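You operate a simulated robot arm through the tools that you are given. There is no shell and no other tool.

The job below is to be done with a simulated robot arm. You get a single attempt, and the scene is never put back.

JOB
Fit the yellow and cream pins in the holes that the card names and clamp the test bar against them.
Fine: either pin in either hole; slide the bar up to both pins; turn the cam clamp till it holds the bar.

The check looks at the end state, three seconds after you hand in, the way a careful person would. Anything else that was tipped, shoved, dropped, spilled or broken makes it a failure.

ROBOT AND FRAMES
A 7-joint arm with a two-finger parallel gripper, fixed in place. Base frame: the origin is at the foot of the arm, x ahead of it, y to its left, z up. Readings come in cm, degrees, newtons and seconds.
Its first joint turns from -166.0 to 166.0 degrees. Payload 3.43 kg.
The tool frame sits at the grasp point between the pads (the TCP): z along the fingers, y along the line on which they close. The tips reach 3.4 cm beyond it. The gripper opens to 12.8 cm. The fingers are 2.4 cm wide and 1.2 cm thick; the gripper's body (4.8 by 13 cm) begins 9.6 cm behind the TCP.
Orientation is that of the tool frame in the base frame, as a unit quaternion [w, x, y, z]. With the fingers straight down and closing along the base's y, the tool's x points along the base's -x, its y along +y and its z along -z.

CONTROLS
- The arm moves only by the tool send_rows. Its argument "increments" is a list that holds one entry, the list of rows, each a list of 7 numbers: the opening in per cent of the stroke, from 0 (shut) to 100 (fully open), then the shift along the tool's x, y, z in cm, then the turn, a rotation vector about the tool's x, y, z in degrees. In form: [[[grip, tx, ty, tz, ax, ay, az], ...]]. A call has 1 to 20 rows; each row shifts and turns the commanded pose from where the row before left it, along the tool's axes as they then stand. Each row takes 0.2 s and may step no farther than 5 cm and 8.6 degrees from the row before; otherwise, or with a gripper value out of range, the whole call is refused. Where a pose cannot be reached the arm comes as near as it can. A force on the tool above 90 N (or 10 N above the force at the start of the call, whichever is more), or a blocked arm, ends the call early, and 0.2 s more pass. The fingers move at their own pace (about 15.3 cm/s each) and stop on an object; they squeeze with about 35 N. The grip force told is the motor's: it shows also when the fingers shut on nothing. Time passes only in rows, and 0.2 s behind the last, so rows that do not move let the fingers close. The reply holds the time, the measured pose of the TCP, the force on the tool along the base axes, the opening and the grip force, in the units named above and with some noise, with the torque about the TCP (base axes, N m) and any sound that the robot's microphone picked up, and new pictures: "show" is both (left out), scene, wrist or none.
- Cameras (640 x 400 px; columns grow to the right, rows downward): "scene" is fixed at [4.66, 65.9, 159.69]; the picture's right is [-0.34, -0.94, 0.00], its down [-0.62, 0.23, -0.75] and it looks along [0.71, -0.26, -0.66] (base axes); focal length 312 px, centre (320, 200). "wrist" rides on the gripper at [7.6, -1.1, -16] in the tool frame; the picture's right is [0.15, 0.99, 0.00], its down [-0.88, 0.13, -0.46] and it looks along [-0.45, 0.07, 0.89] (tool axes); focal length 234 px, centre (320, 200). There is no depth. A picture from a camera that has moved, and an enlarged one, comes with that camera's place and axes in the base frame and with its lens. The place of the scene camera against the robot may be out by one fixed shift of up to 1.2 cm in any direction.
- zoom(camera, box): a new picture of the part [left, top, right, bottom] of that camera's present view, enlarged. No time passes.
- sign_off(): hands the job in; it is judged then, once.

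Places have to be worked out from the pictures, the camera data and where the tool is seen. Open the gripper and draw the arm clear of the work before you hand the job in, unless the task says otherwise.

The tools are called after "Request:" by a JSON object that holds its "fn" and its "kwargs". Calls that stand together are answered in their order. send_rows: Moves the arm, as the interface text tells. Its arguments: {"type":"object","properties":{"increments":{"type":"array"},"show":{"type":"string","enum":["both","scene","wrist","none"]}},"required":["increments"]} The other tools are called the same way: zoom (camera, box) takes an enlarged picture of a part of a camera's view; sign_off () hands the job in.

At the start:

```text
clock: 0.0
position: [46.03, 27.73, 112.48]
tool_rot: [-0.001, 0.001, 1.0, 0.0]
wrist_force: [0.6, 0.7, 0.3]
ft_torque: [0.01, -0.03, 0.03]
finger_gap: 12.8
grasp_force: 0.1
```

scene: 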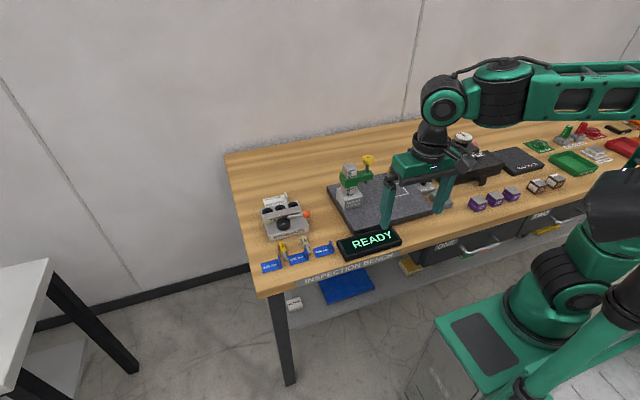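
wrist: 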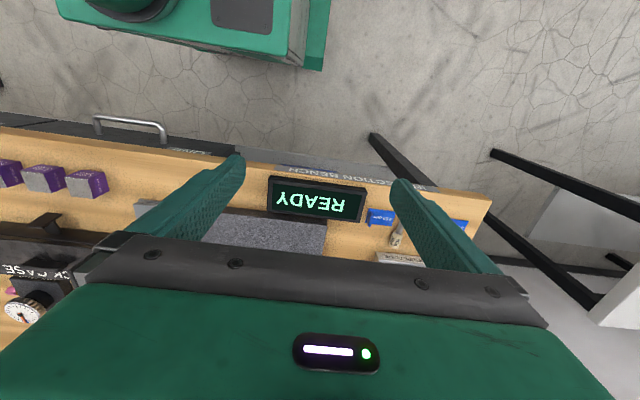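

The scene shows an inspection bench with a plate, pins on blue labels, a card and a clamp fixture. I'll zoom in before moving anything.

Request:
{"fn": "zoom", "kwargs": {"camera": "scene", "box": [240, 140, 400, 280]}}

Request:
{"fn": "zoom", "kwargs": {"camera": "scene", "box": [320, 140, 480, 240]}}

Request:
{"fn": "zoom", "kwargs": {"camera": "scene", "box": [460, 110, 640, 220]}}

Request:
{"fn": "zoom", "kwargs": {"camera": "wrist", "box": [200, 140, 500, 330]}}

```text
2.86 times, centred on (320, 210) of scene
camera zoom: at [4.66, 65.9, 159.69], right [-0.34, -0.94, 0.0], down [-0.62, 0.23, -0.75], along [0.71, -0.26, -0.66], focal length 892 px, centre (320, 171)
```

zoom: 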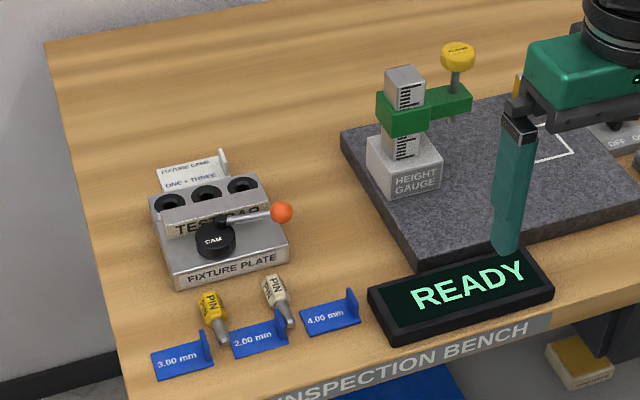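

```text
4.00 times, centred on (400, 190) of scene
camera zoom: at [4.66, 65.9, 159.69], right [-0.34, -0.94, 0.0], down [-0.62, 0.23, -0.75], along [0.71, -0.26, -0.66], focal length 1249 px, centre (0, 240)
```

zoom: 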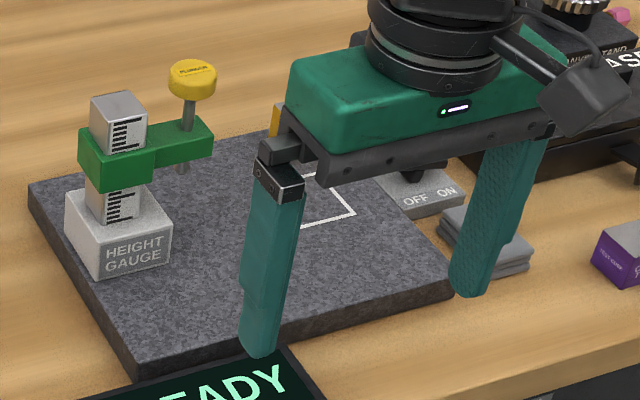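

```text
3.56 times, centred on (550, 165) of scene
camera zoom: at [4.66, 65.9, 159.69], right [-0.34, -0.94, 0.0], down [-0.62, 0.23, -0.75], along [0.71, -0.26, -0.66], focal length 1110 px, centre (-498, 324)
```

zoom: 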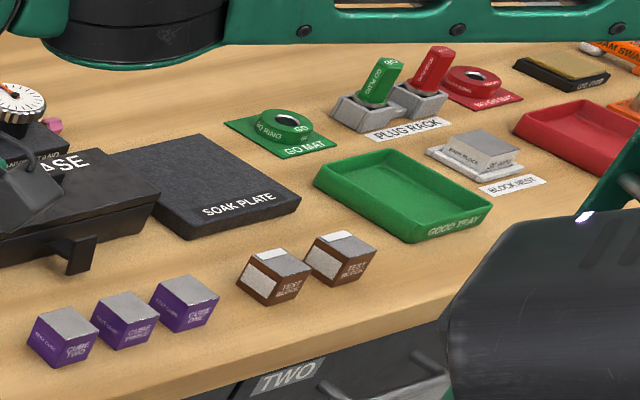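

```text
2.11 times, centred on (350, 235) of wrist
camera zoom: at [38.49, 26.68, 128.57], right [-0.15, 0.99, 0.0], down [0.88, 0.13, 0.45], along [0.45, 0.07, -0.89], focal length 493 px, centre (257, 126)
```

zoom: 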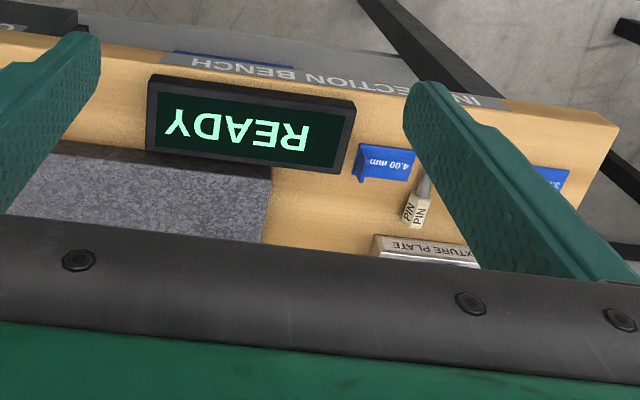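

Next I'll read the fixture card and see how the fixture is laid out.

Request:
{"fn": "zoom", "kwargs": {"camera": "scene", "box": [254, 180, 318, 240]}}

Request:
{"fn": "zoom", "kwargs": {"camera": "scene", "box": [255, 225, 345, 280]}}

Request:
{"fn": "zoom", "kwargs": {"camera": "scene", "box": [260, 188, 300, 213]}}

```text
6.67 times, centred on (286, 210) of scene
camera zoom: at [4.66, 65.9, 159.69], right [-0.34, -0.94, 0.0], down [-0.62, 0.23, -0.75], along [0.71, -0.26, -0.66], focal length 2082 px, centre (547, 133)
```

zoom: 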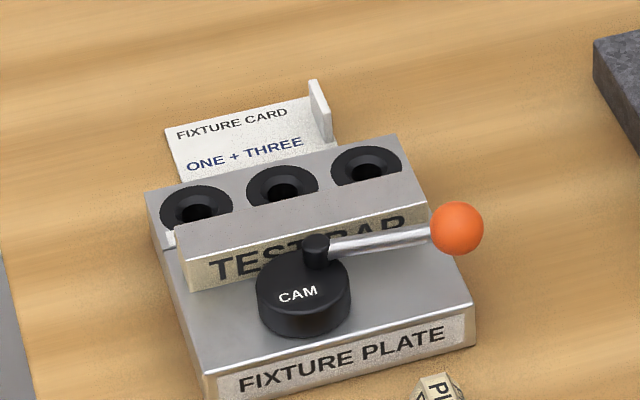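

```text
7.11 times, centred on (300, 252) of scene
camera zoom: at [4.66, 65.9, 159.69], right [-0.34, -0.94, 0.0], down [-0.62, 0.23, -0.75], along [0.71, -0.26, -0.66], focal length 2221 px, centre (462, -173)
```

zoom: 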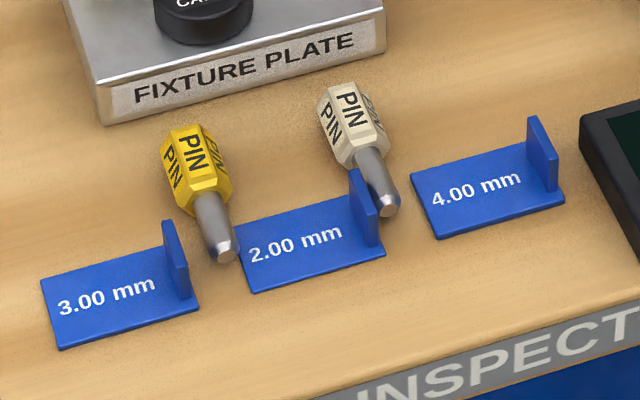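

```text
16.00 times, centred on (280, 200) of scene
camera zoom: at [4.66, 65.9, 159.69], right [-0.34, -0.94, 0.0], down [-0.62, 0.23, -0.75], along [0.71, -0.26, -0.66], focal length 4997 px, centre (960, 192)
```

zoom: 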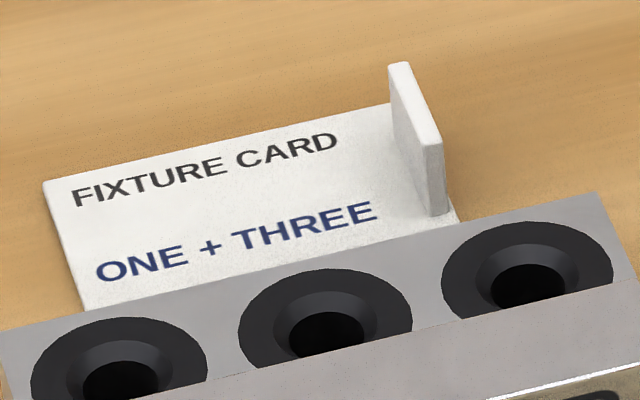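

The card reads ONE + THREE. Triangulating the cream pin puts it near (68, 48, 86), so the table top is around z 84–85. I'll move the wrist camera over the fixture, staying high.

Request:
{"fn": "send_rows", "kwargs": {"increments": [[[100, -2.8, 2.2, 0, 0, 0, 0], [100, -2.8, 2.2, 0, 0, 0, 0], [100, -2.8, 2.2, 0, 0, 0, 0], [100, -2.8, 2.2, 0, 0, 0, 0], [100, -2.8, 2.2, 0, 0, 0, 0], [100, -2.8, 2.2, 0, 0, 0, 0], [100, -2.8, 2.2, 0, 0, 0, 0], [100, -2.8, 2.2, 0, 0, 0, 0], [100, -2.8, 2.2, 0, 0, 0, 0], [100, 0, 0, 0, 0, 0, 0]]]}}

```text
clock: 2.2
position: [69.9, 47.39, 113.44]
tool_rot: [0.005, 0.001, 1.0, 0.0]
wrist_force: [0.0, 0.3, 0.4]
ft_torque: [0.05, 0.0, 0.04]
finger_gap: 12.81
grasp_force: 0.0
camera wrist: at [62.19, 46.43, 129.31], right [-0.15, 0.99, 0.0], down [0.88, 0.13, 0.47], along [0.46, 0.07, -0.89], focal length 234 px, centre (320, 200)
```

scene: 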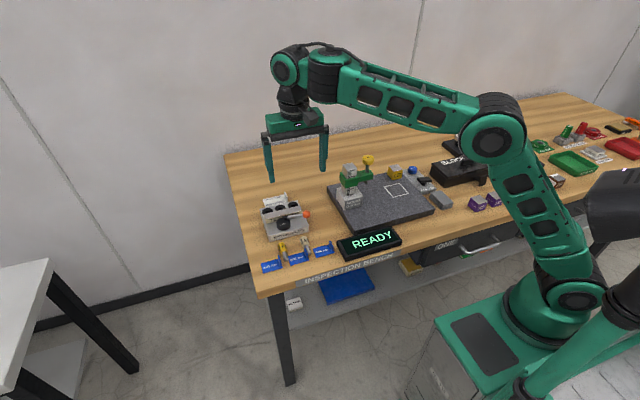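
wrist: 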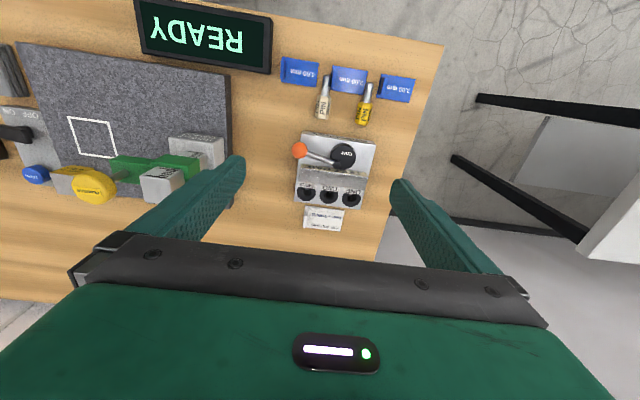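

Good view. I'll zoom in on the fixture and the pins.

Request:
{"fn": "zoom", "kwargs": {"camera": "wrist", "box": [270, 120, 400, 240]}}

Request:
{"fn": "zoom", "kwargs": {"camera": "wrist", "box": [270, 50, 430, 150]}}

Request:
{"fn": "zoom", "kwargs": {"camera": "scene", "box": [254, 180, 344, 280]}}

Request:
{"fn": "zoom", "kwargs": {"camera": "wrist", "box": [285, 170, 375, 215]}}

```text
3.33 times, centred on (335, 180) of wrist
camera zoom: at [62.19, 46.43, 129.31], right [-0.15, 0.99, 0.0], down [0.88, 0.13, 0.47], along [0.46, 0.07, -0.89], focal length 781 px, centre (270, 267)
```

zoom: 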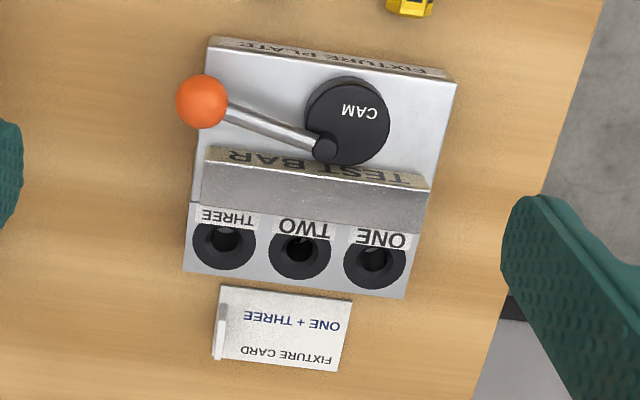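

```text
4.00 times, centred on (350, 100) of wrist
camera zoom: at [62.19, 46.43, 129.31], right [-0.15, 0.99, 0.0], down [0.88, 0.13, 0.47], along [0.46, 0.07, -0.89], focal length 937 px, centre (200, 600)
```

zoom: 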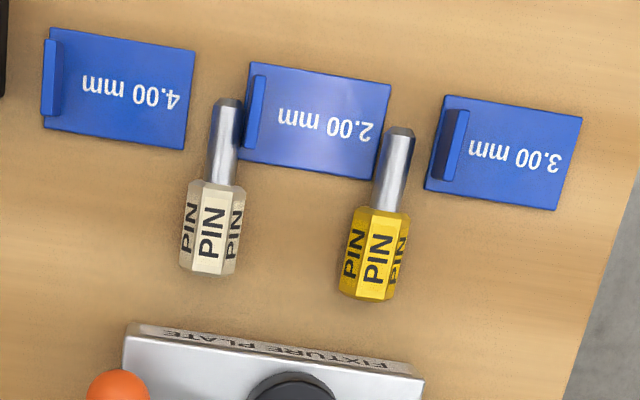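

```text
4.00 times, centred on (299, 230) of scene
camera zoom: at [4.66, 65.9, 159.69], right [-0.34, -0.94, 0.0], down [-0.62, 0.23, -0.75], along [0.71, -0.26, -0.66], focal length 1249 px, centre (404, 80)
```

zoom: 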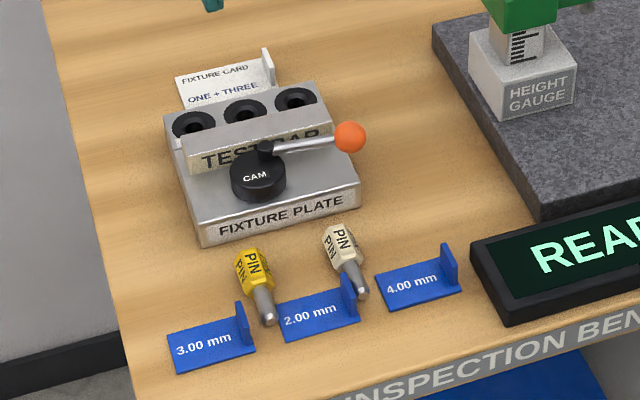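

```text
7.11 times, centred on (330, 192) of wrist
camera zoom: at [62.19, 46.43, 129.31], right [-0.15, 0.99, 0.0], down [0.88, 0.13, 0.47], along [0.46, 0.07, -0.89], focal length 1665 px, centre (249, 253)
```

zoom: 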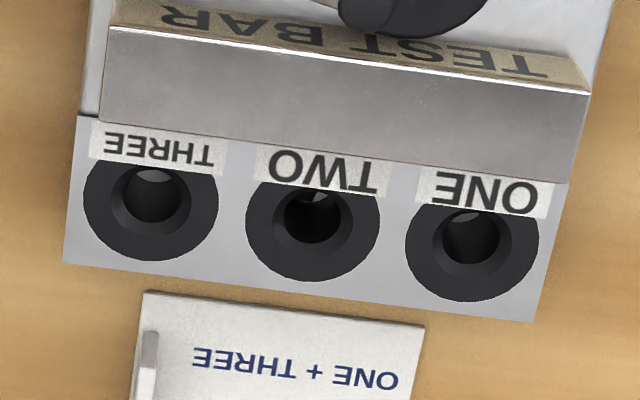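

Holes ONE and THREE are the outer two, at roughly x 82.5. I'll turn the tool 90° about the vertical to get a side view for heights. This also starts the half-turn that will put the camera on top when the tool is later pitched outward.

Request:
{"fn": "send_rows", "kwargs": {"increments": [[[100, 0, 0, 0, 0, 0, -8.2], [100, 0, 0, 0, 0, 0, -8.2], [100, 0, 0, 0, 0, 0, -8.2], [100, 0, 0, 0, 0, 0, -8.2], [100, 0, 0, 0, 0, 0, -8.2], [100, 0, 0, 0, 0, 0, -8.2], [100, 0, 0, 0, 0, 0, -8.2], [100, 0, 0, 0, 0, 0, -8.2], [100, 0, 0, 0, 0, 0, -8.2], [100, 0, 0, 0, 0, 0, -8.2], [100, 0, 0, 0, 0, 0, -8.0], [100, 0, 0, 0, 0, 0, 0], [100, 0, 0, 0, 0, 0, 0]]]}}

```text
clock: 5.0
position: [69.94, 47.56, 113.56]
tool_rot: [-0.004, 0.707, -0.707, 0.004]
wrist_force: [0.5, 0.6, 1.0]
ft_torque: [0.01, -0.01, 0.02]
finger_gap: 12.79
grasp_force: 0.1
camera wrist: at [70.86, 40.0, 129.5], right [-0.99, -0.15, -0.01], down [-0.13, 0.88, 0.45], along [-0.06, 0.45, -0.89], focal length 234 px, centre (320, 200)
```

scene: 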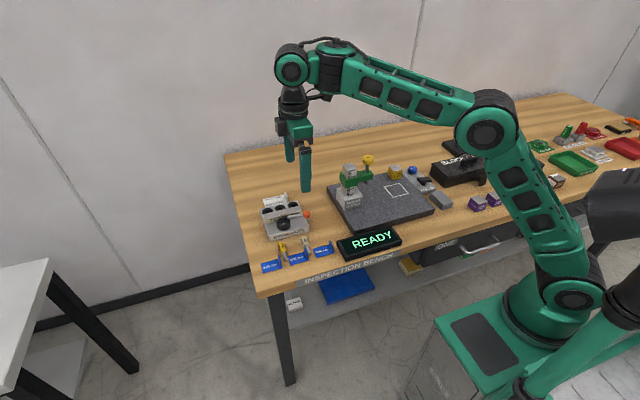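
wrist: 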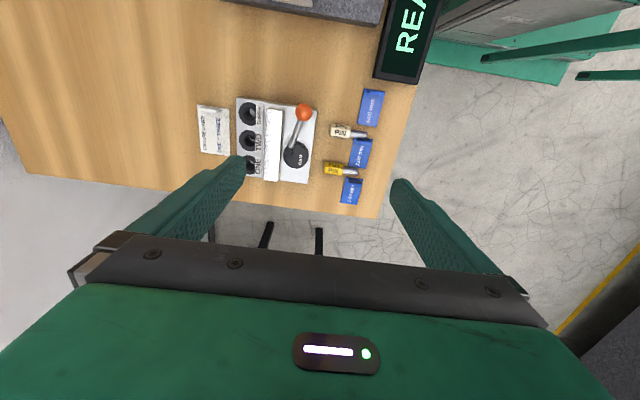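

The view from the right side is good. I'll zoom in on the fixture and pins.

Request:
{"fn": "zoom", "kwargs": {"camera": "wrist", "box": [190, 85, 330, 195]}}

Request:
{"fn": "zoom", "kwargs": {"camera": "wrist", "box": [300, 80, 400, 210]}}

Request:
{"fn": "zoom", "kwargs": {"camera": "wrist", "box": [225, 90, 325, 150]}}

```text
3.64 times, centred on (260, 140) of wrist
camera zoom: at [70.86, 40.0, 129.5], right [-0.99, -0.15, -0.01], down [-0.13, 0.88, 0.45], along [-0.06, 0.45, -0.89], focal length 852 px, centre (538, 418)
```

zoom: 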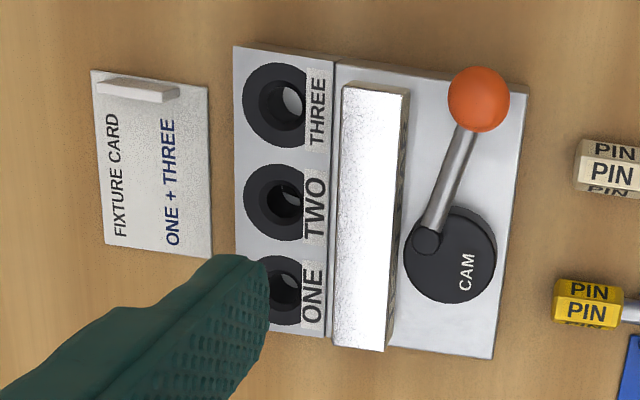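

```text
3.08 times, centred on (350, 145) of wrist
camera zoom: at [70.86, 40.0, 129.5], right [-0.99, -0.15, -0.01], down [-0.13, 0.88, 0.45], along [-0.06, 0.45, -0.89], focal length 720 px, centre (228, 369)
```

zoom: 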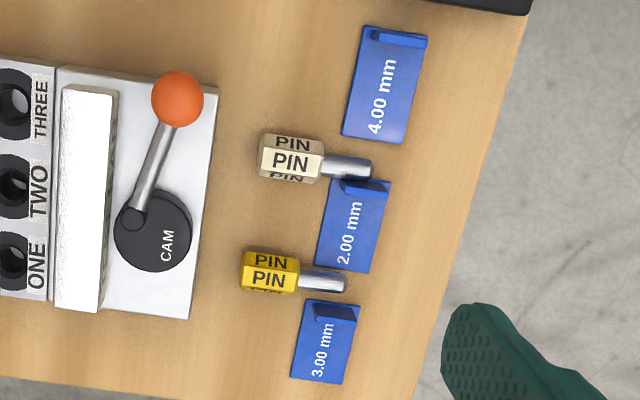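

```text
6.40 times, centred on (275, 120) of wrist
camera zoom: at [70.86, 40.0, 129.5], right [-0.99, -0.15, -0.01], down [-0.13, 0.88, 0.45], along [-0.06, 0.45, -0.89], focal length 1499 px, centre (608, 712)
```

zoom: 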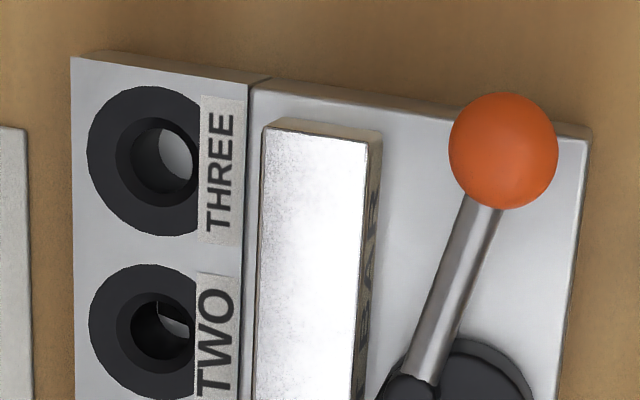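

Triangulating the two wrist views (base cm):

| Feature | Estimate |
|---|---|
| Table top | z≈86.3 |
| Plate top | z≈89.4 |
| Bar | x 76.2–78.6, top z 92.15 |
| Hole THREE | (81.9, 46.7) |
| Hole ONE | (81.9, 55.4) |
| Cam pivot | (74.6, 50.9) |
| Lever knob | (73, 44.8) |
| Yellow pin | lies along x at y≈54.5, head x 65–68.2 |
| Cream pin | lies along x at y≈47.5 |

I'll rotate back and go lower for a closer look.

Request:
{"fn": "send_rows", "kwargs": {"increments": [[[100, 0, 0, 0, 0, 0, 8.2], [100, 0, 0, 0, 0, 0, 8.2], [100, 0, 0, 0, 0, 0, 8.2], [100, 0, 0, 0, 0, 0, 8.2], [100, 0, 0, 0, 0, 0, 8.2], [100, 0, 0, 0, 0, 0, 8.2], [100, 0, 0, 0, 0, 0, 8.2], [100, 0, 0, 0, 0, 0, 8.2], [100, 0, 0, 0, 0, 0, 8.2], [100, 0, 0, 0, 0, 0, 8.2], [100, 0, 0, 0, 0, 0, 8.0], [100, -1.27, 0.83, 3.2, 0, 0, 0], [100, -1.27, 0.83, 3.2, 0, 0, 0], [100, -1.27, 0.83, 3.1, 0, 0, 0], [100, 0, 0, 0, 0, 0, 0], [100, 0, 0, 0, 0, 0, 0]]]}}

```text
clock: 8.4
position: [73.89, 50.07, 103.94]
tool_rot: [0.005, 0.001, 1.0, 0.0]
wrist_force: [0.0, 0.1, 0.6]
ft_torque: [0.02, 0.03, 0.01]
finger_gap: 12.8
grasp_force: 0.1
camera wrist: at [66.12, 48.99, 119.87], right [-0.15, 0.99, 0.0], down [0.88, 0.13, 0.47], along [0.46, 0.07, -0.89], focal length 234 px, centre (320, 200)
```

scene: 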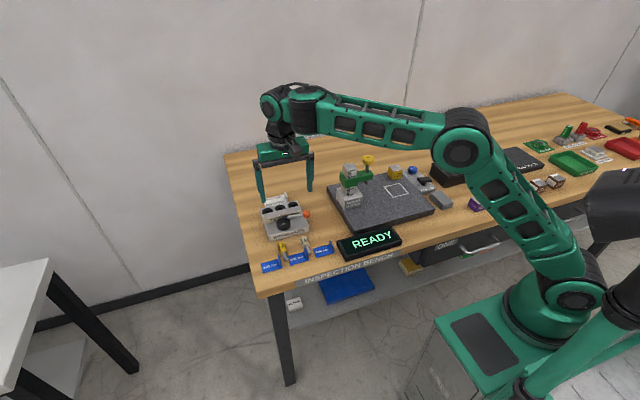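
wrist: 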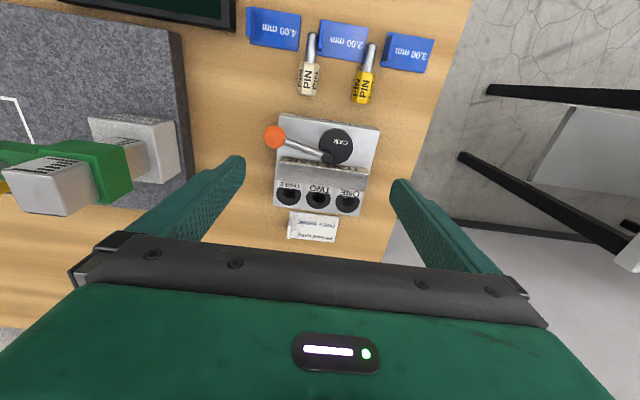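

The motion is now accurate; the first move was limited by reach. I'll zoom in on the holes and pins from this closer pose.

Request:
{"fn": "zoom", "kwargs": {"camera": "wrist", "box": [255, 105, 395, 245]}}

Request:
{"fn": "zoom", "kwargs": {"camera": "wrist", "box": [265, 165, 375, 225]}}

Request:
{"fn": "zoom", "kwargs": {"camera": "wrist", "box": [280, 20, 400, 110]}}

Request:
{"fn": "zoom", "kwargs": {"camera": "scene", "box": [260, 190, 310, 230]}}

```text
2.86 times, centred on (325, 175) of wrist
camera zoom: at [66.12, 48.99, 119.87], right [-0.15, 0.99, 0.0], down [0.88, 0.13, 0.47], along [0.46, 0.07, -0.89], focal length 669 px, centre (306, 271)
```

zoom: 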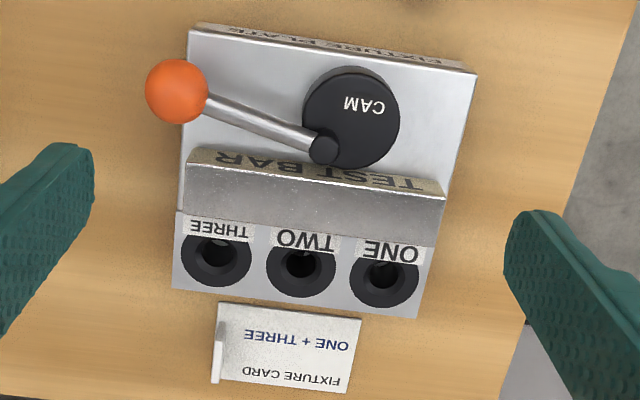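

```text
5.82 times, centred on (320, 195) of wrist
camera zoom: at [66.12, 48.99, 119.87], right [-0.15, 0.99, 0.0], down [0.88, 0.13, 0.47], along [0.46, 0.07, -0.89], focal length 1362 px, centre (320, 229)
```

zoom: 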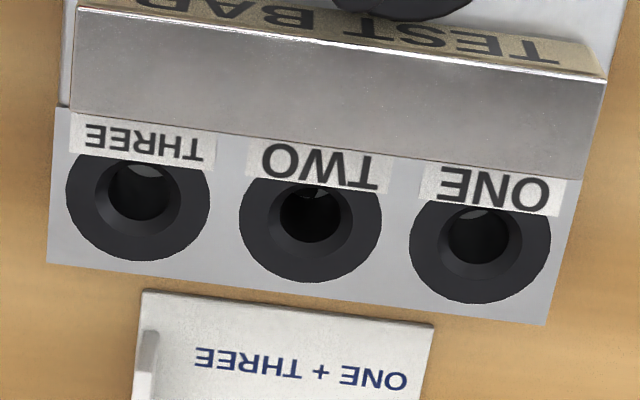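

```text
4.44 times, centred on (340, 65) of wrist
camera zoom: at [66.12, 48.99, 119.87], right [-0.15, 0.99, 0.0], down [0.88, 0.13, 0.47], along [0.46, 0.07, -0.89], focal length 1041 px, centre (231, 800)
```

zoom: 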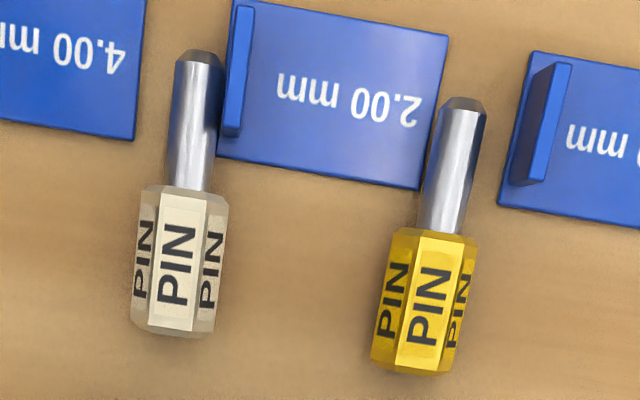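

```text
10.00 times, centred on (285, 210) of scene
camera zoom: at [4.66, 65.9, 159.69], right [-0.34, -0.94, 0.0], down [-0.62, 0.23, -0.75], along [0.71, -0.26, -0.66], focal length 3123 px, centre (670, 100)
```

zoom: 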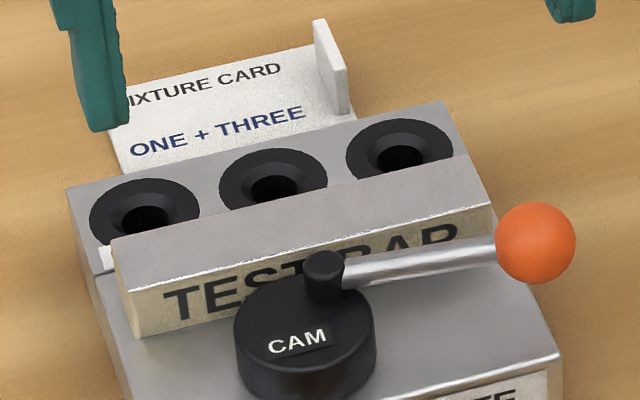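

Refined estimates: yellow's axis is at y≈54.5 with its head at x 65.0–68.2. Cream is at y≈47.6, hole ONE at (81.83, 55.44) and hole THREE at (81.9, 46.7).

To stand a pin up I'll grip its head with the tool leaned 30° and later pitch the tool outward 90°. First I'll take the pre-grasp pose above the yellow pin and check reach.

Request:
{"fn": "send_rows", "kwargs": {"increments": [[[40, 1.37, 2.2, 0.95, 0, 0, 0], [40, 1.37, 2.2, 0.95, 0, 0, 0], [40, 0, 0, 0, 0, 7.65, 0], [40, 0, 0, 0, 0, 7.65, 0], [40, 0, 0, 0, 0, 7.65, 0], [40, 0, 0, 0, 0, 7.65, 0], [40, 0, 0, 0, 0, 0, 0], [40, 0, 0, 0, 0, 0, 0]]]}}

```text
clock: 10.2
position: [71.46, 52.02, 101.15]
tool_rot: [-0.226, 0.001, 0.974, 0.0]
wrist_force: [-0.2, -0.3, -0.5]
ft_torque: [-0.04, -0.02, -0.01]
finger_gap: 5.12
grasp_force: 0.0
out of reach, approached as far as the arm can: row 5, 6
camera wrist: at [71.76, 50.85, 118.8], right [-0.13, 0.99, 0.06], down [0.99, 0.13, 0.02], along [0.01, 0.07, -1.0], focal length 234 px, centre (320, 200)
```

scene: 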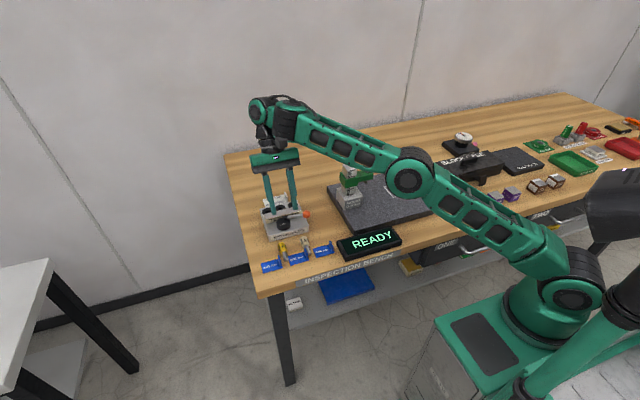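
wrist: 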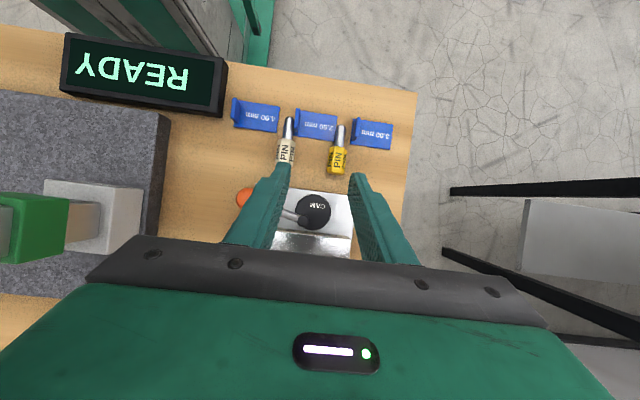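

That lean was just out of reach at this height, reaching about 26°. Lower down the reach improves, so I'll move along the tool axis toward the pin and then add the last few degrees.

Request:
{"fn": "send_rows", "kwargs": {"increments": [[[40, 0, 1.24, 2.8, 0, 0, 0], [40, 0, 1.24, 2.8, 0, 0, 0], [40, 0, 0, 0, 0, 3.9, 0], [40, 0, 0, 0, 0, 0, 0], [40, 0, 0, 0, 0, 0, 0]]]}}

Request:
{"fn": "zoom", "kwargs": {"camera": "scene", "box": [240, 150, 340, 280]}}

```text
clock: 11.4
position: [68.89, 54.27, 96.03]
tool_rot: [-0.259, 0.001, 0.966, 0.001]
wrist_force: [0.3, 0.9, 0.2]
ft_torque: [-0.01, 0.0, 0.02]
finger_gap: 5.11
grasp_force: 0.0
camera wrist: at [70.41, 53.24, 113.66], right [-0.13, 0.99, 0.07], down [0.99, 0.13, -0.05], along [-0.05, 0.07, -1.0], focal length 234 px, centre (320, 200)
```

scene: 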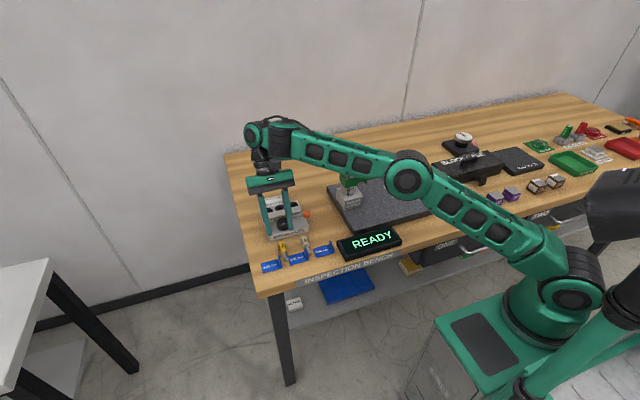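
wrist: 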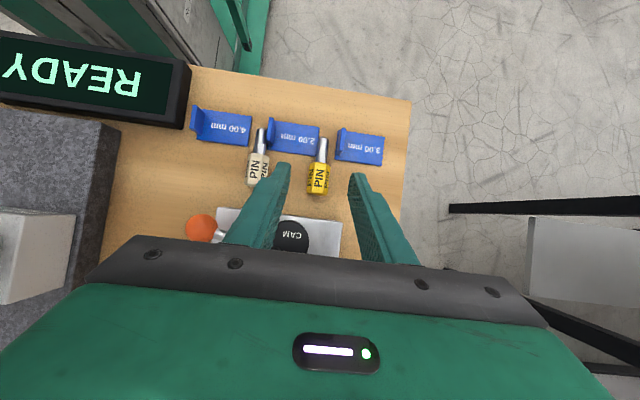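

```text
3.08 times, centred on (290, 215) of scene
camera zoom: at [4.66, 65.9, 159.69], right [-0.34, -0.94, 0.0], down [-0.62, 0.23, -0.75], along [0.71, -0.26, -0.66], focal length 961 px, centre (412, 154)
```

zoom: 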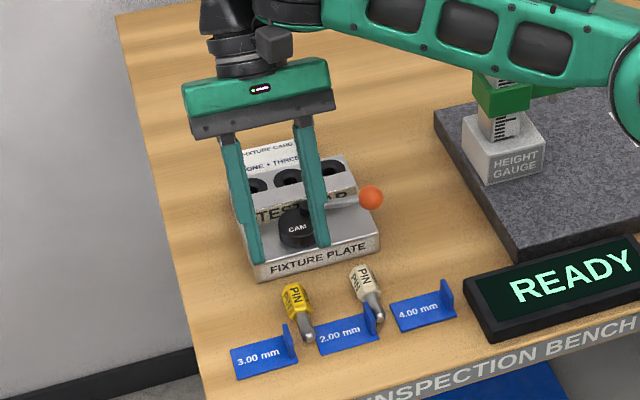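

The pose is exact: 30.0° lean, TCP (68.89, 54.27, 96.03), and the pin is centred between the fingers. I'll descend most of the way, straddling the head.

Request:
{"fn": "send_rows", "kwargs": {"increments": [[[40, -0.93, 0.07, 1.7, 0, 0, 0], [40, -0.93, 0.07, 1.7, 0, 0, 0], [40, -0.5, 0.05, 0.95, 0, 0, 0], [40, 0, 0, 0, 0, 0, 0], [40, 0, 0, 0, 0, 0, 0]]]}}

Request:
{"fn": "zoom", "kwargs": {"camera": "scene", "box": [255, 195, 325, 275]}}

Request:
{"fn": "zoom", "kwargs": {"camera": "wrist", "box": [240, 120, 400, 220]}}

```text
clock: 12.6
position: [68.55, 54.53, 91.1]
tool_rot: [-0.259, 0.001, 0.966, 0.001]
wrist_force: [-0.4, -0.1, 0.3]
ft_torque: [-0.02, 0.01, 0.05]
finger_gap: 5.13
grasp_force: 0.1
camera wrist: at [70.2, 53.44, 108.71], right [-0.13, 0.99, 0.07], down [0.99, 0.13, -0.05], along [-0.05, 0.07, -1.0], focal length 234 px, centre (320, 200)
```

scene: 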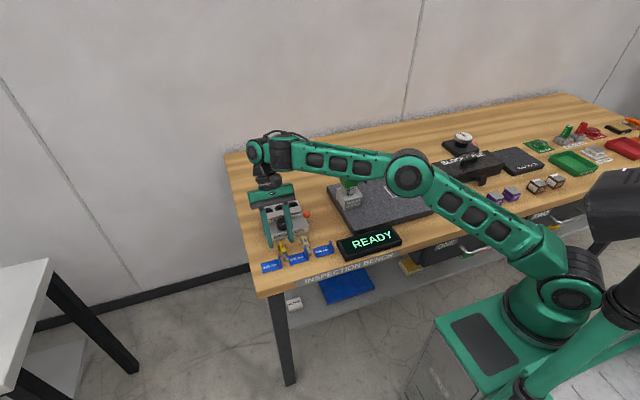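
wrist: 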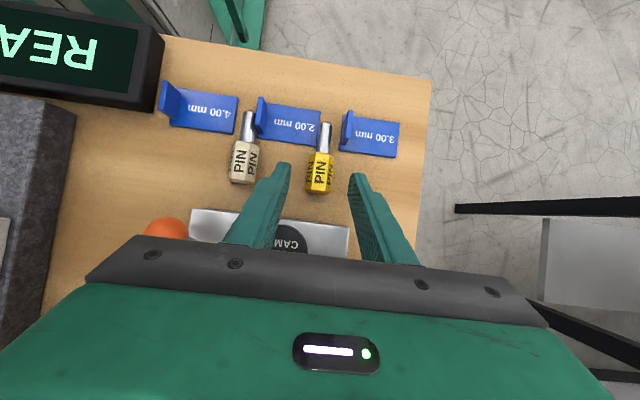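

```text
5.00 times, centred on (290, 235) of scene
camera zoom: at [4.66, 65.9, 159.69], right [-0.34, -0.94, 0.0], down [-0.62, 0.23, -0.75], along [0.71, -0.26, -0.66], focal length 1562 px, centre (470, 25)
```

zoom: 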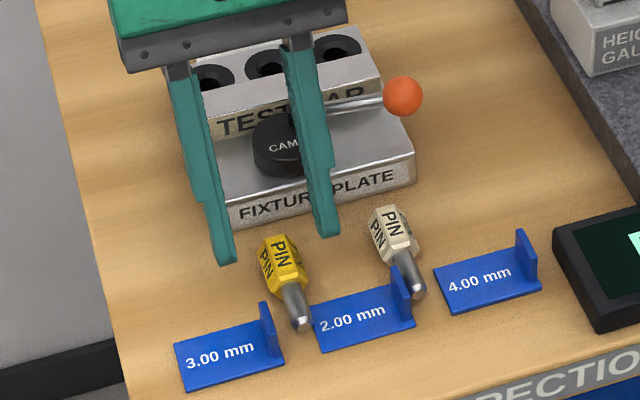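

```text
4.00 times, centred on (320, 170) of wrist
camera zoom: at [70.2, 53.44, 108.71], right [-0.13, 0.99, 0.07], down [0.99, 0.13, -0.05], along [-0.05, 0.07, -1.0], focal length 937 px, centre (320, 320)
```

zoom: 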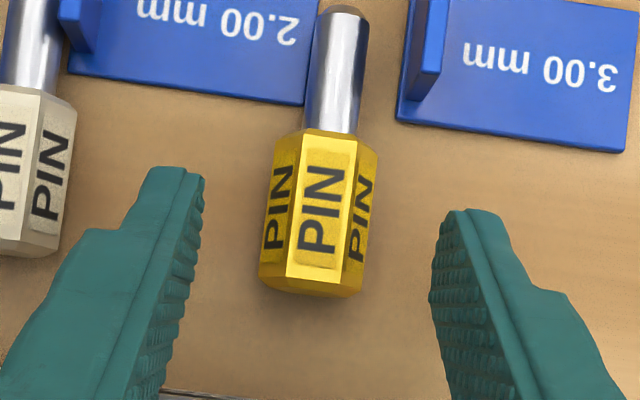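

The pin is centred between the fingertips. I'll lower the last centimetre in small steps and watch the force.

Request:
{"fn": "send_rows", "kwargs": {"increments": [[[40, -0.2, 0, 0.29, 0, 0, 0], [40, -0.2, 0, 0.29, 0, 0, 0], [40, -0.21, 0, 0.28, 0, 0, 0], [40, 0, 0, 0, 0, 0, 0]]]}}

Request:
{"fn": "zoom", "kwargs": {"camera": "scene", "box": [265, 220, 315, 260]}}

Request:
{"fn": "zoom", "kwargs": {"camera": "wrist", "box": [240, 120, 400, 220]}}

```text
clock: 13.6
position: [68.89, 54.51, 90.09]
tool_rot: [-0.259, 0.0, 0.966, 0.001]
wrist_force: [-0.2, -0.7, 0.1]
ft_torque: [-0.05, 0.0, 0.0]
finger_gap: 5.1
grasp_force: 0.1
camera wrist: at [70.27, 53.4, 107.66], right [-0.13, 0.99, 0.07], down [0.99, 0.13, -0.05], along [-0.05, 0.07, -1.0], focal length 234 px, centre (320, 200)
```

scene: 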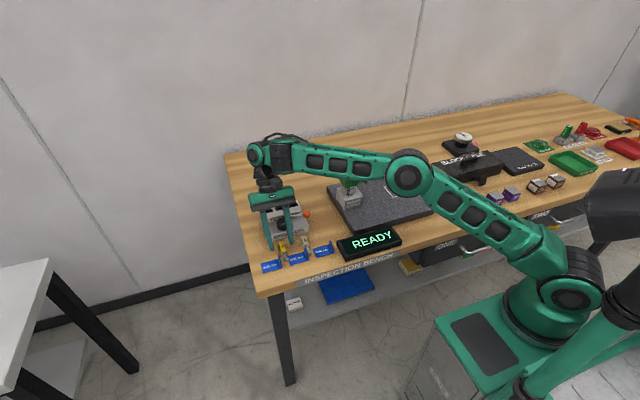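
wrist: 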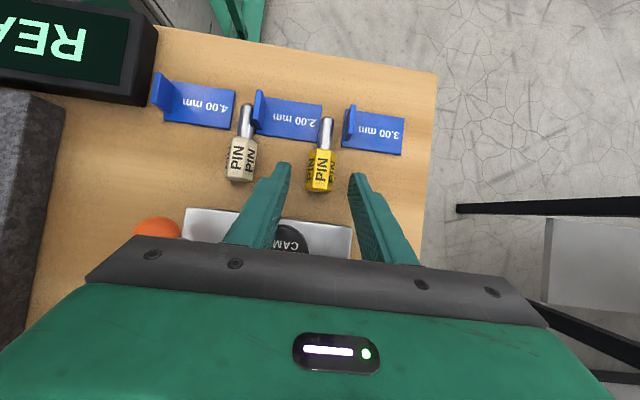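

```text
10.00 times, centred on (290, 240) of scene
camera zoom: at [4.66, 65.9, 159.69], right [-0.34, -0.94, 0.0], down [-0.62, 0.23, -0.75], along [0.71, -0.26, -0.66], focal length 3123 px, centre (620, -200)
```

zoom: 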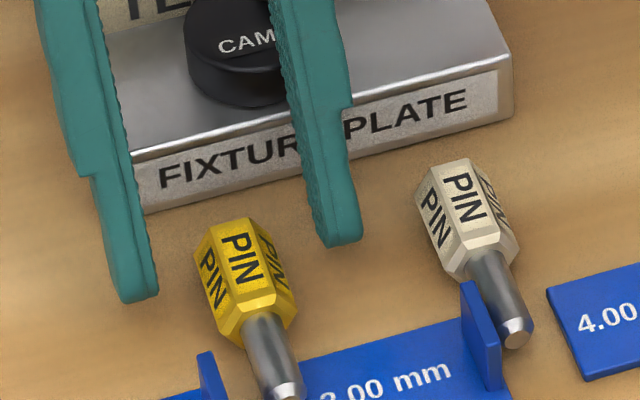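

```text
4.00 times, centred on (320, 170) of wrist
camera zoom: at [70.27, 53.4, 107.66], right [-0.13, 0.99, 0.07], down [0.99, 0.13, -0.05], along [-0.05, 0.07, -1.0], focal length 937 px, centre (320, 320)
```

zoom: 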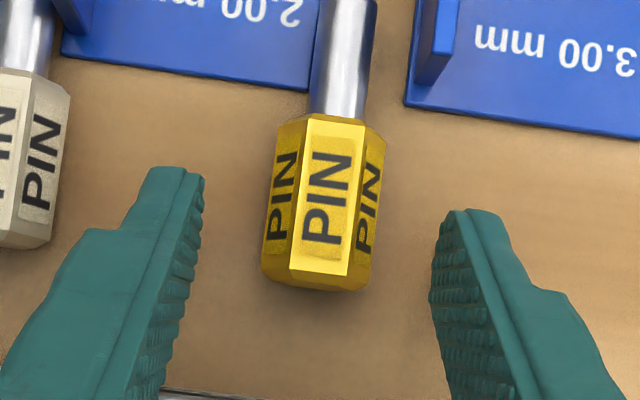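

The tips flank the end half of the head with about 0.2 cm of table clearance. I'll shift 0.35 cm toward the shoulder for more contact and close.

Request:
{"fn": "send_rows", "kwargs": {"increments": [[[40, 0.3, 0, 0.18, 0, 0, 0], [40, 0, 0, 0, 0, 0, 0], [30, 0, 0, 0, 0, 0, 0], [20, 0, 0, 0, 0, 0, 0], [0, 0, 0, 0, 0, 0, 0], [0, 0, 0, 0, 0, 0, 0], [0, 0, 0, 0, 0, 0, 0]]]}}

Request:
{"fn": "zoom", "kwargs": {"camera": "scene", "box": [265, 220, 315, 260]}}

Request:
{"fn": "zoom", "kwargs": {"camera": "wrist", "box": [240, 120, 400, 220]}}

```text
clock: 15.2
position: [68.44, 54.52, 89.97]
tool_rot: [-0.259, -0.001, 0.966, -0.001]
wrist_force: [0.4, -0.2, 0.6]
ft_torque: [-0.01, 0.02, -0.02]
finger_gap: 2.32
grasp_force: 35.3
camera wrist: at [69.94, 53.39, 107.65], right [-0.13, 0.99, 0.07], down [0.99, 0.13, -0.05], along [-0.05, 0.07, -1.0], focal length 234 px, centre (320, 200)
```

scene: 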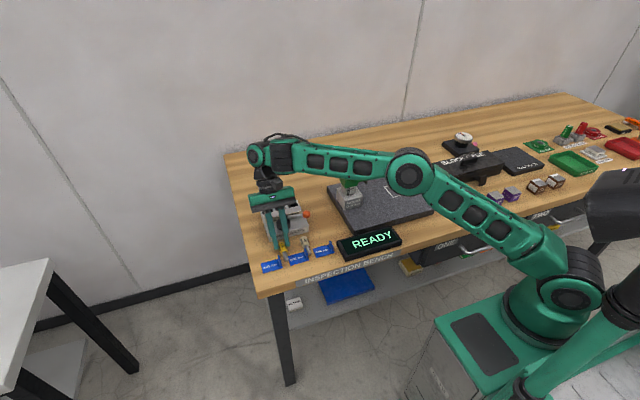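
wrist: 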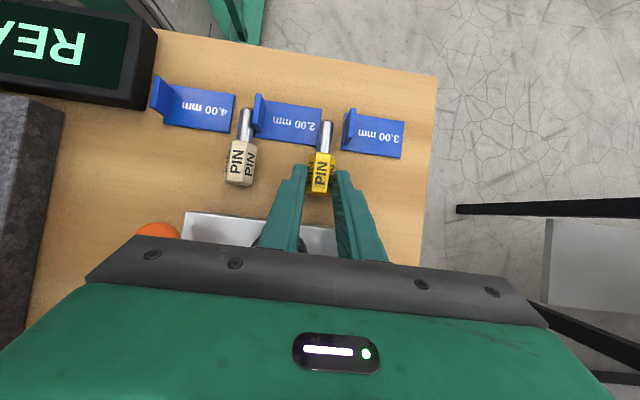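

```text
10.00 times, centred on (290, 240) of scene
camera zoom: at [4.66, 65.9, 159.69], right [-0.34, -0.94, 0.0], down [-0.62, 0.23, -0.75], along [0.71, -0.26, -0.66], focal length 3123 px, centre (620, -200)
```

zoom: 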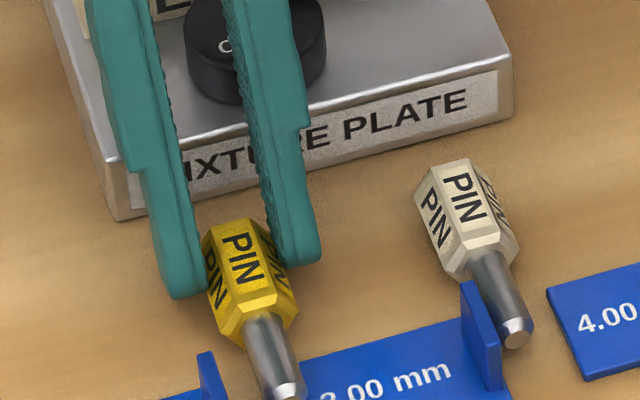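

```text
4.00 times, centred on (320, 170) of wrist
camera zoom: at [69.94, 53.39, 107.65], right [-0.13, 0.99, 0.07], down [0.99, 0.13, -0.05], along [-0.05, 0.07, -1.0], focal length 937 px, centre (320, 320)
```

zoom: 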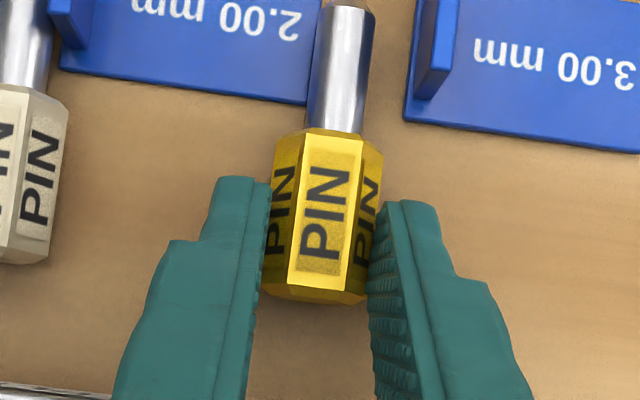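

The yellow pin is gripped (gap 2.32, 35 N). I'll lift 5 cm, back off and check the grip.

Request:
{"fn": "send_rows", "kwargs": {"increments": [[[0, 0.6, 0, -1.0, 0, 0, 0], [0, 1.0, 0, -1.73, 0, 0, 0], [0, 1.0, 0, -1.73, 0, 0, 0], [0, 2.36, 0, -0.1, 0, 0, 0], [0, 2.36, 0, -0.1, 0, 0, 0], [0, 0, 0, 0, 0, 0, 0]]]}}

Request:
{"fn": "zoom", "kwargs": {"camera": "wrist", "box": [240, 120, 400, 220]}}

Request:
{"fn": "zoom", "kwargs": {"camera": "scene", "box": [250, 195, 330, 260]}}

```text
clock: 16.6
position: [64.46, 54.47, 97.6]
tool_rot: [-0.259, 0.001, 0.966, 0.001]
wrist_force: [-0.5, -0.4, -0.3]
ft_torque: [0.0, 0.03, -0.02]
finger_gap: 0.0
grasp_force: 32.8
camera wrist: at [65.87, 53.34, 115.38], right [-0.13, 0.99, 0.07], down [0.99, 0.13, -0.05], along [-0.05, 0.07, -1.0], focal length 234 px, centre (320, 200)
```

scene: 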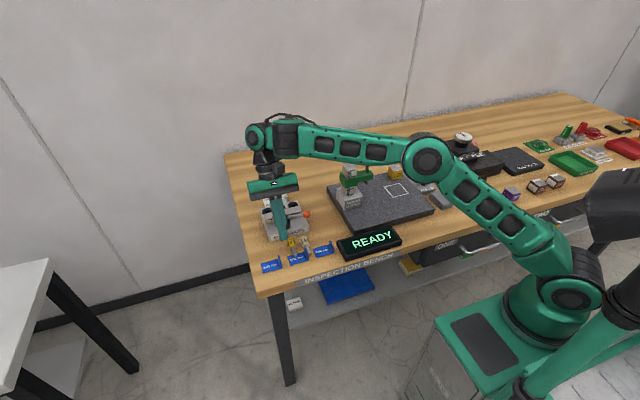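
wrist: 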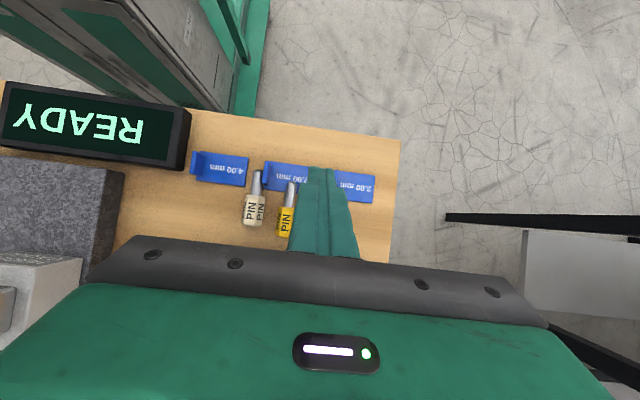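

```text
4.00 times, centred on (320, 170) of wrist
camera zoom: at [65.87, 53.34, 115.38], right [-0.13, 0.99, 0.07], down [0.99, 0.13, -0.05], along [-0.05, 0.07, -1.0], focal length 937 px, centre (320, 320)
```

zoom: 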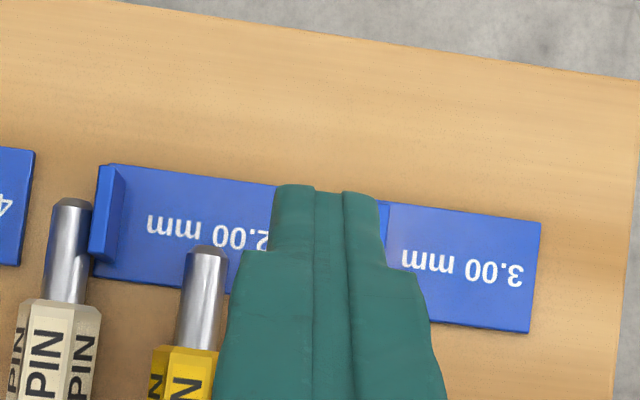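

```text
6.15 times, centred on (290, 228) of scene
camera zoom: at [4.66, 65.9, 159.69], right [-0.34, -0.94, 0.0], down [-0.62, 0.23, -0.75], along [0.71, -0.26, -0.66], focal length 1922 px, centre (505, 31)
```

zoom: 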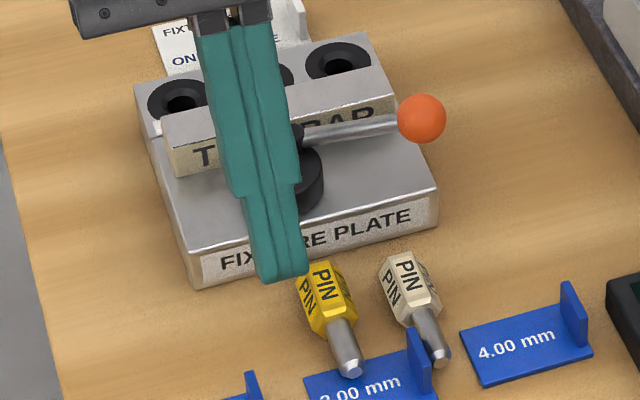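

The pin slipped out: the pads only caught the sloping upper faces, which suggests the table is lower than I estimated. I'll go vertical and high, look at where the pin landed, then calibrate the table height by touch.

Request:
{"fn": "send_rows", "kwargs": {"increments": [[[0, 0, 0, -3, 0, 0, 0], [30, 0, 0, 0, 0, -7.5, 0], [60, 0, 0, 0, 0, -7.5, 0], [100, 0, 0, 0, 0, -7.5, 0], [100, 0, 0, 0, 0, -7.5, 0], [100, -2.2, -1.2, -1, 0, 0, 0], [100, -2.2, -1.2, -1, 0, 0, 0], [100, 0, 0, 0, 0, 0, 0], [100, 0, 0, 0, 0, 0, 0]]]}}

Request:
{"fn": "zoom", "kwargs": {"camera": "wrist", "box": [250, 30, 410, 150]}}

Request:
{"fn": "zoom", "kwargs": {"camera": "scene", "box": [265, 225, 335, 270]}}

```text
clock: 18.6
position: [70.24, 52.04, 102.28]
tool_rot: [0.0, 0.0, 1.0, -0.001]
wrist_force: [-0.2, 0.1, -0.5]
ft_torque: [0.02, -0.02, 0.01]
finger_gap: 12.82
grasp_force: 0.0
camera wrist: at [62.76, 50.9, 118.31], right [-0.14, 0.99, 0.0], down [0.88, 0.13, 0.46], along [0.45, 0.07, -0.89], focal length 234 px, centre (320, 200)
```

scene: 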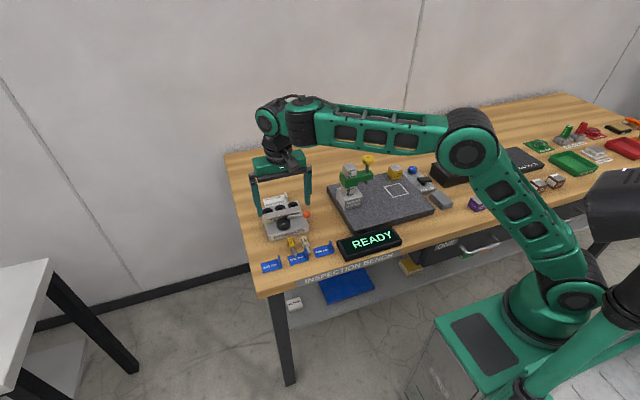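
wrist: 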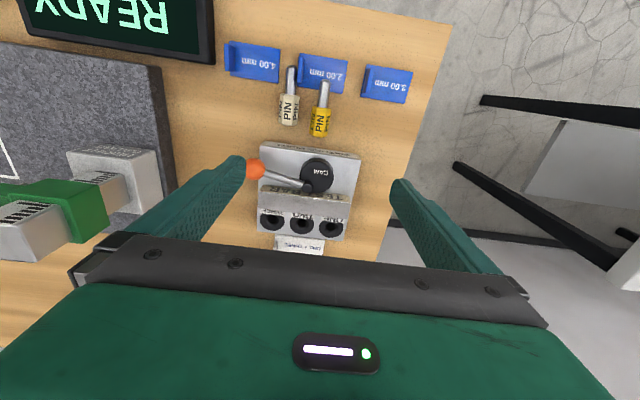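

```text
3.33 times, centred on (330, 90) of wrist
camera zoom: at [62.76, 50.9, 118.31], right [-0.14, 0.99, 0.0], down [0.88, 0.13, 0.46], along [0.45, 0.07, -0.89], focal length 781 px, centre (287, 567)
```

zoom: 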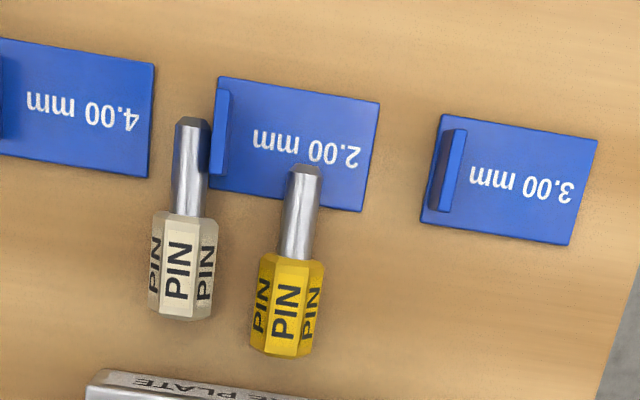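

```text
8.89 times, centred on (300, 248) of scene
camera zoom: at [4.66, 65.9, 159.69], right [-0.34, -0.94, 0.0], down [-0.62, 0.23, -0.75], along [0.71, -0.26, -0.66], focal length 2776 px, centre (498, -222)
```

zoom: 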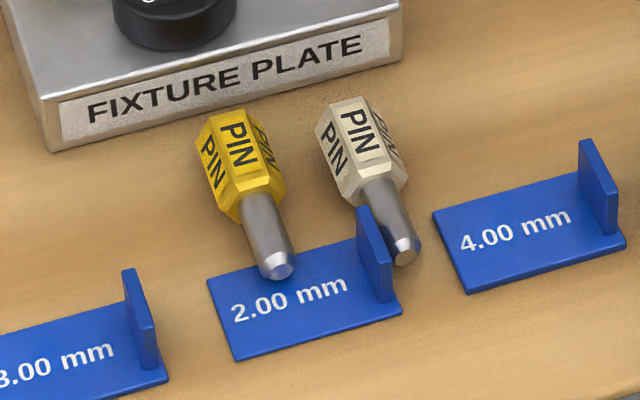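

The pin now lies at y≈51.55 with its shoulder at x≈65.85, and nothing else has moved. I'll touch the free table at about (67, 56.5) with closed fingers to get its height.

Request:
{"fn": "send_rows", "kwargs": {"increments": [[[50, 0.81, 1.1, 0, 0, 0, 0], [0, 0.81, 1.1, 2, 0, 0, 0], [0, 0.81, 1.1, 3, 0, 0, 0], [0, 0.81, 1.1, 3, 0, 0, 0], [0, 0, 0, 2.8, 0, 0, 0], [0, 0, 0, 0, 0, 0, 0]]]}}

Request:
{"fn": "zoom", "kwargs": {"camera": "scene", "box": [250, 215, 320, 275]}}

```text
clock: 20.0
position: [67.12, 56.2, 91.35]
tool_rot: [0.0, 0.001, 1.0, 0.0]
wrist_force: [0.5, 0.0, 0.1]
ft_torque: [0.01, 0.02, 0.0]
finger_gap: 0.0
grasp_force: 32.9
camera wrist: at [59.52, 55.3, 107.38], right [-0.14, 0.99, 0.0], down [0.88, 0.13, 0.46], along [0.45, 0.07, -0.89], focal length 234 px, centre (320, 200)
```

scene: 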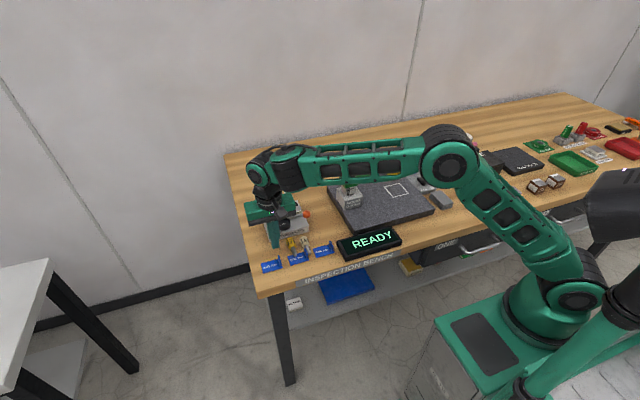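
wrist: 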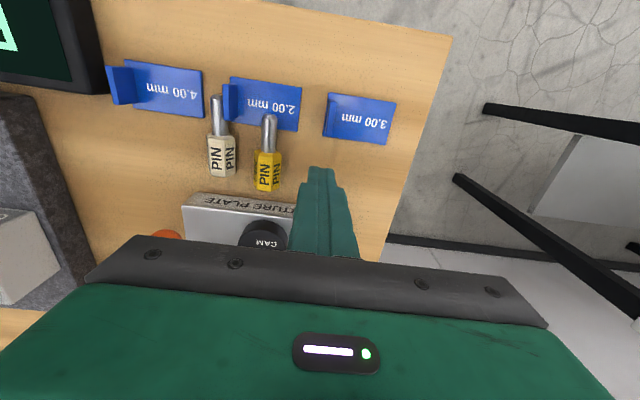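

```text
6.67 times, centred on (285, 245) of scene
camera zoom: at [4.66, 65.9, 159.69], right [-0.34, -0.94, 0.0], down [-0.62, 0.23, -0.75], along [0.71, -0.26, -0.66], focal length 2082 px, centre (553, -100)
```

zoom: 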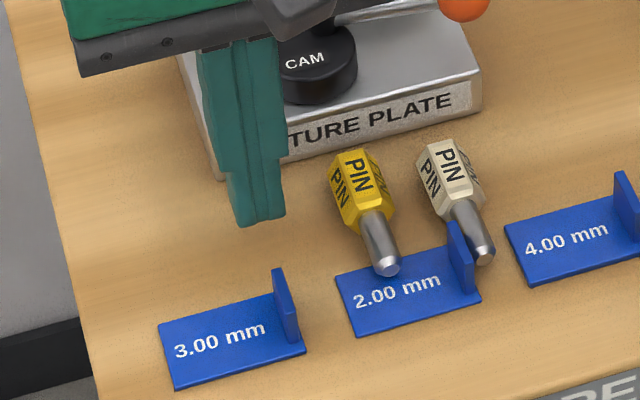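

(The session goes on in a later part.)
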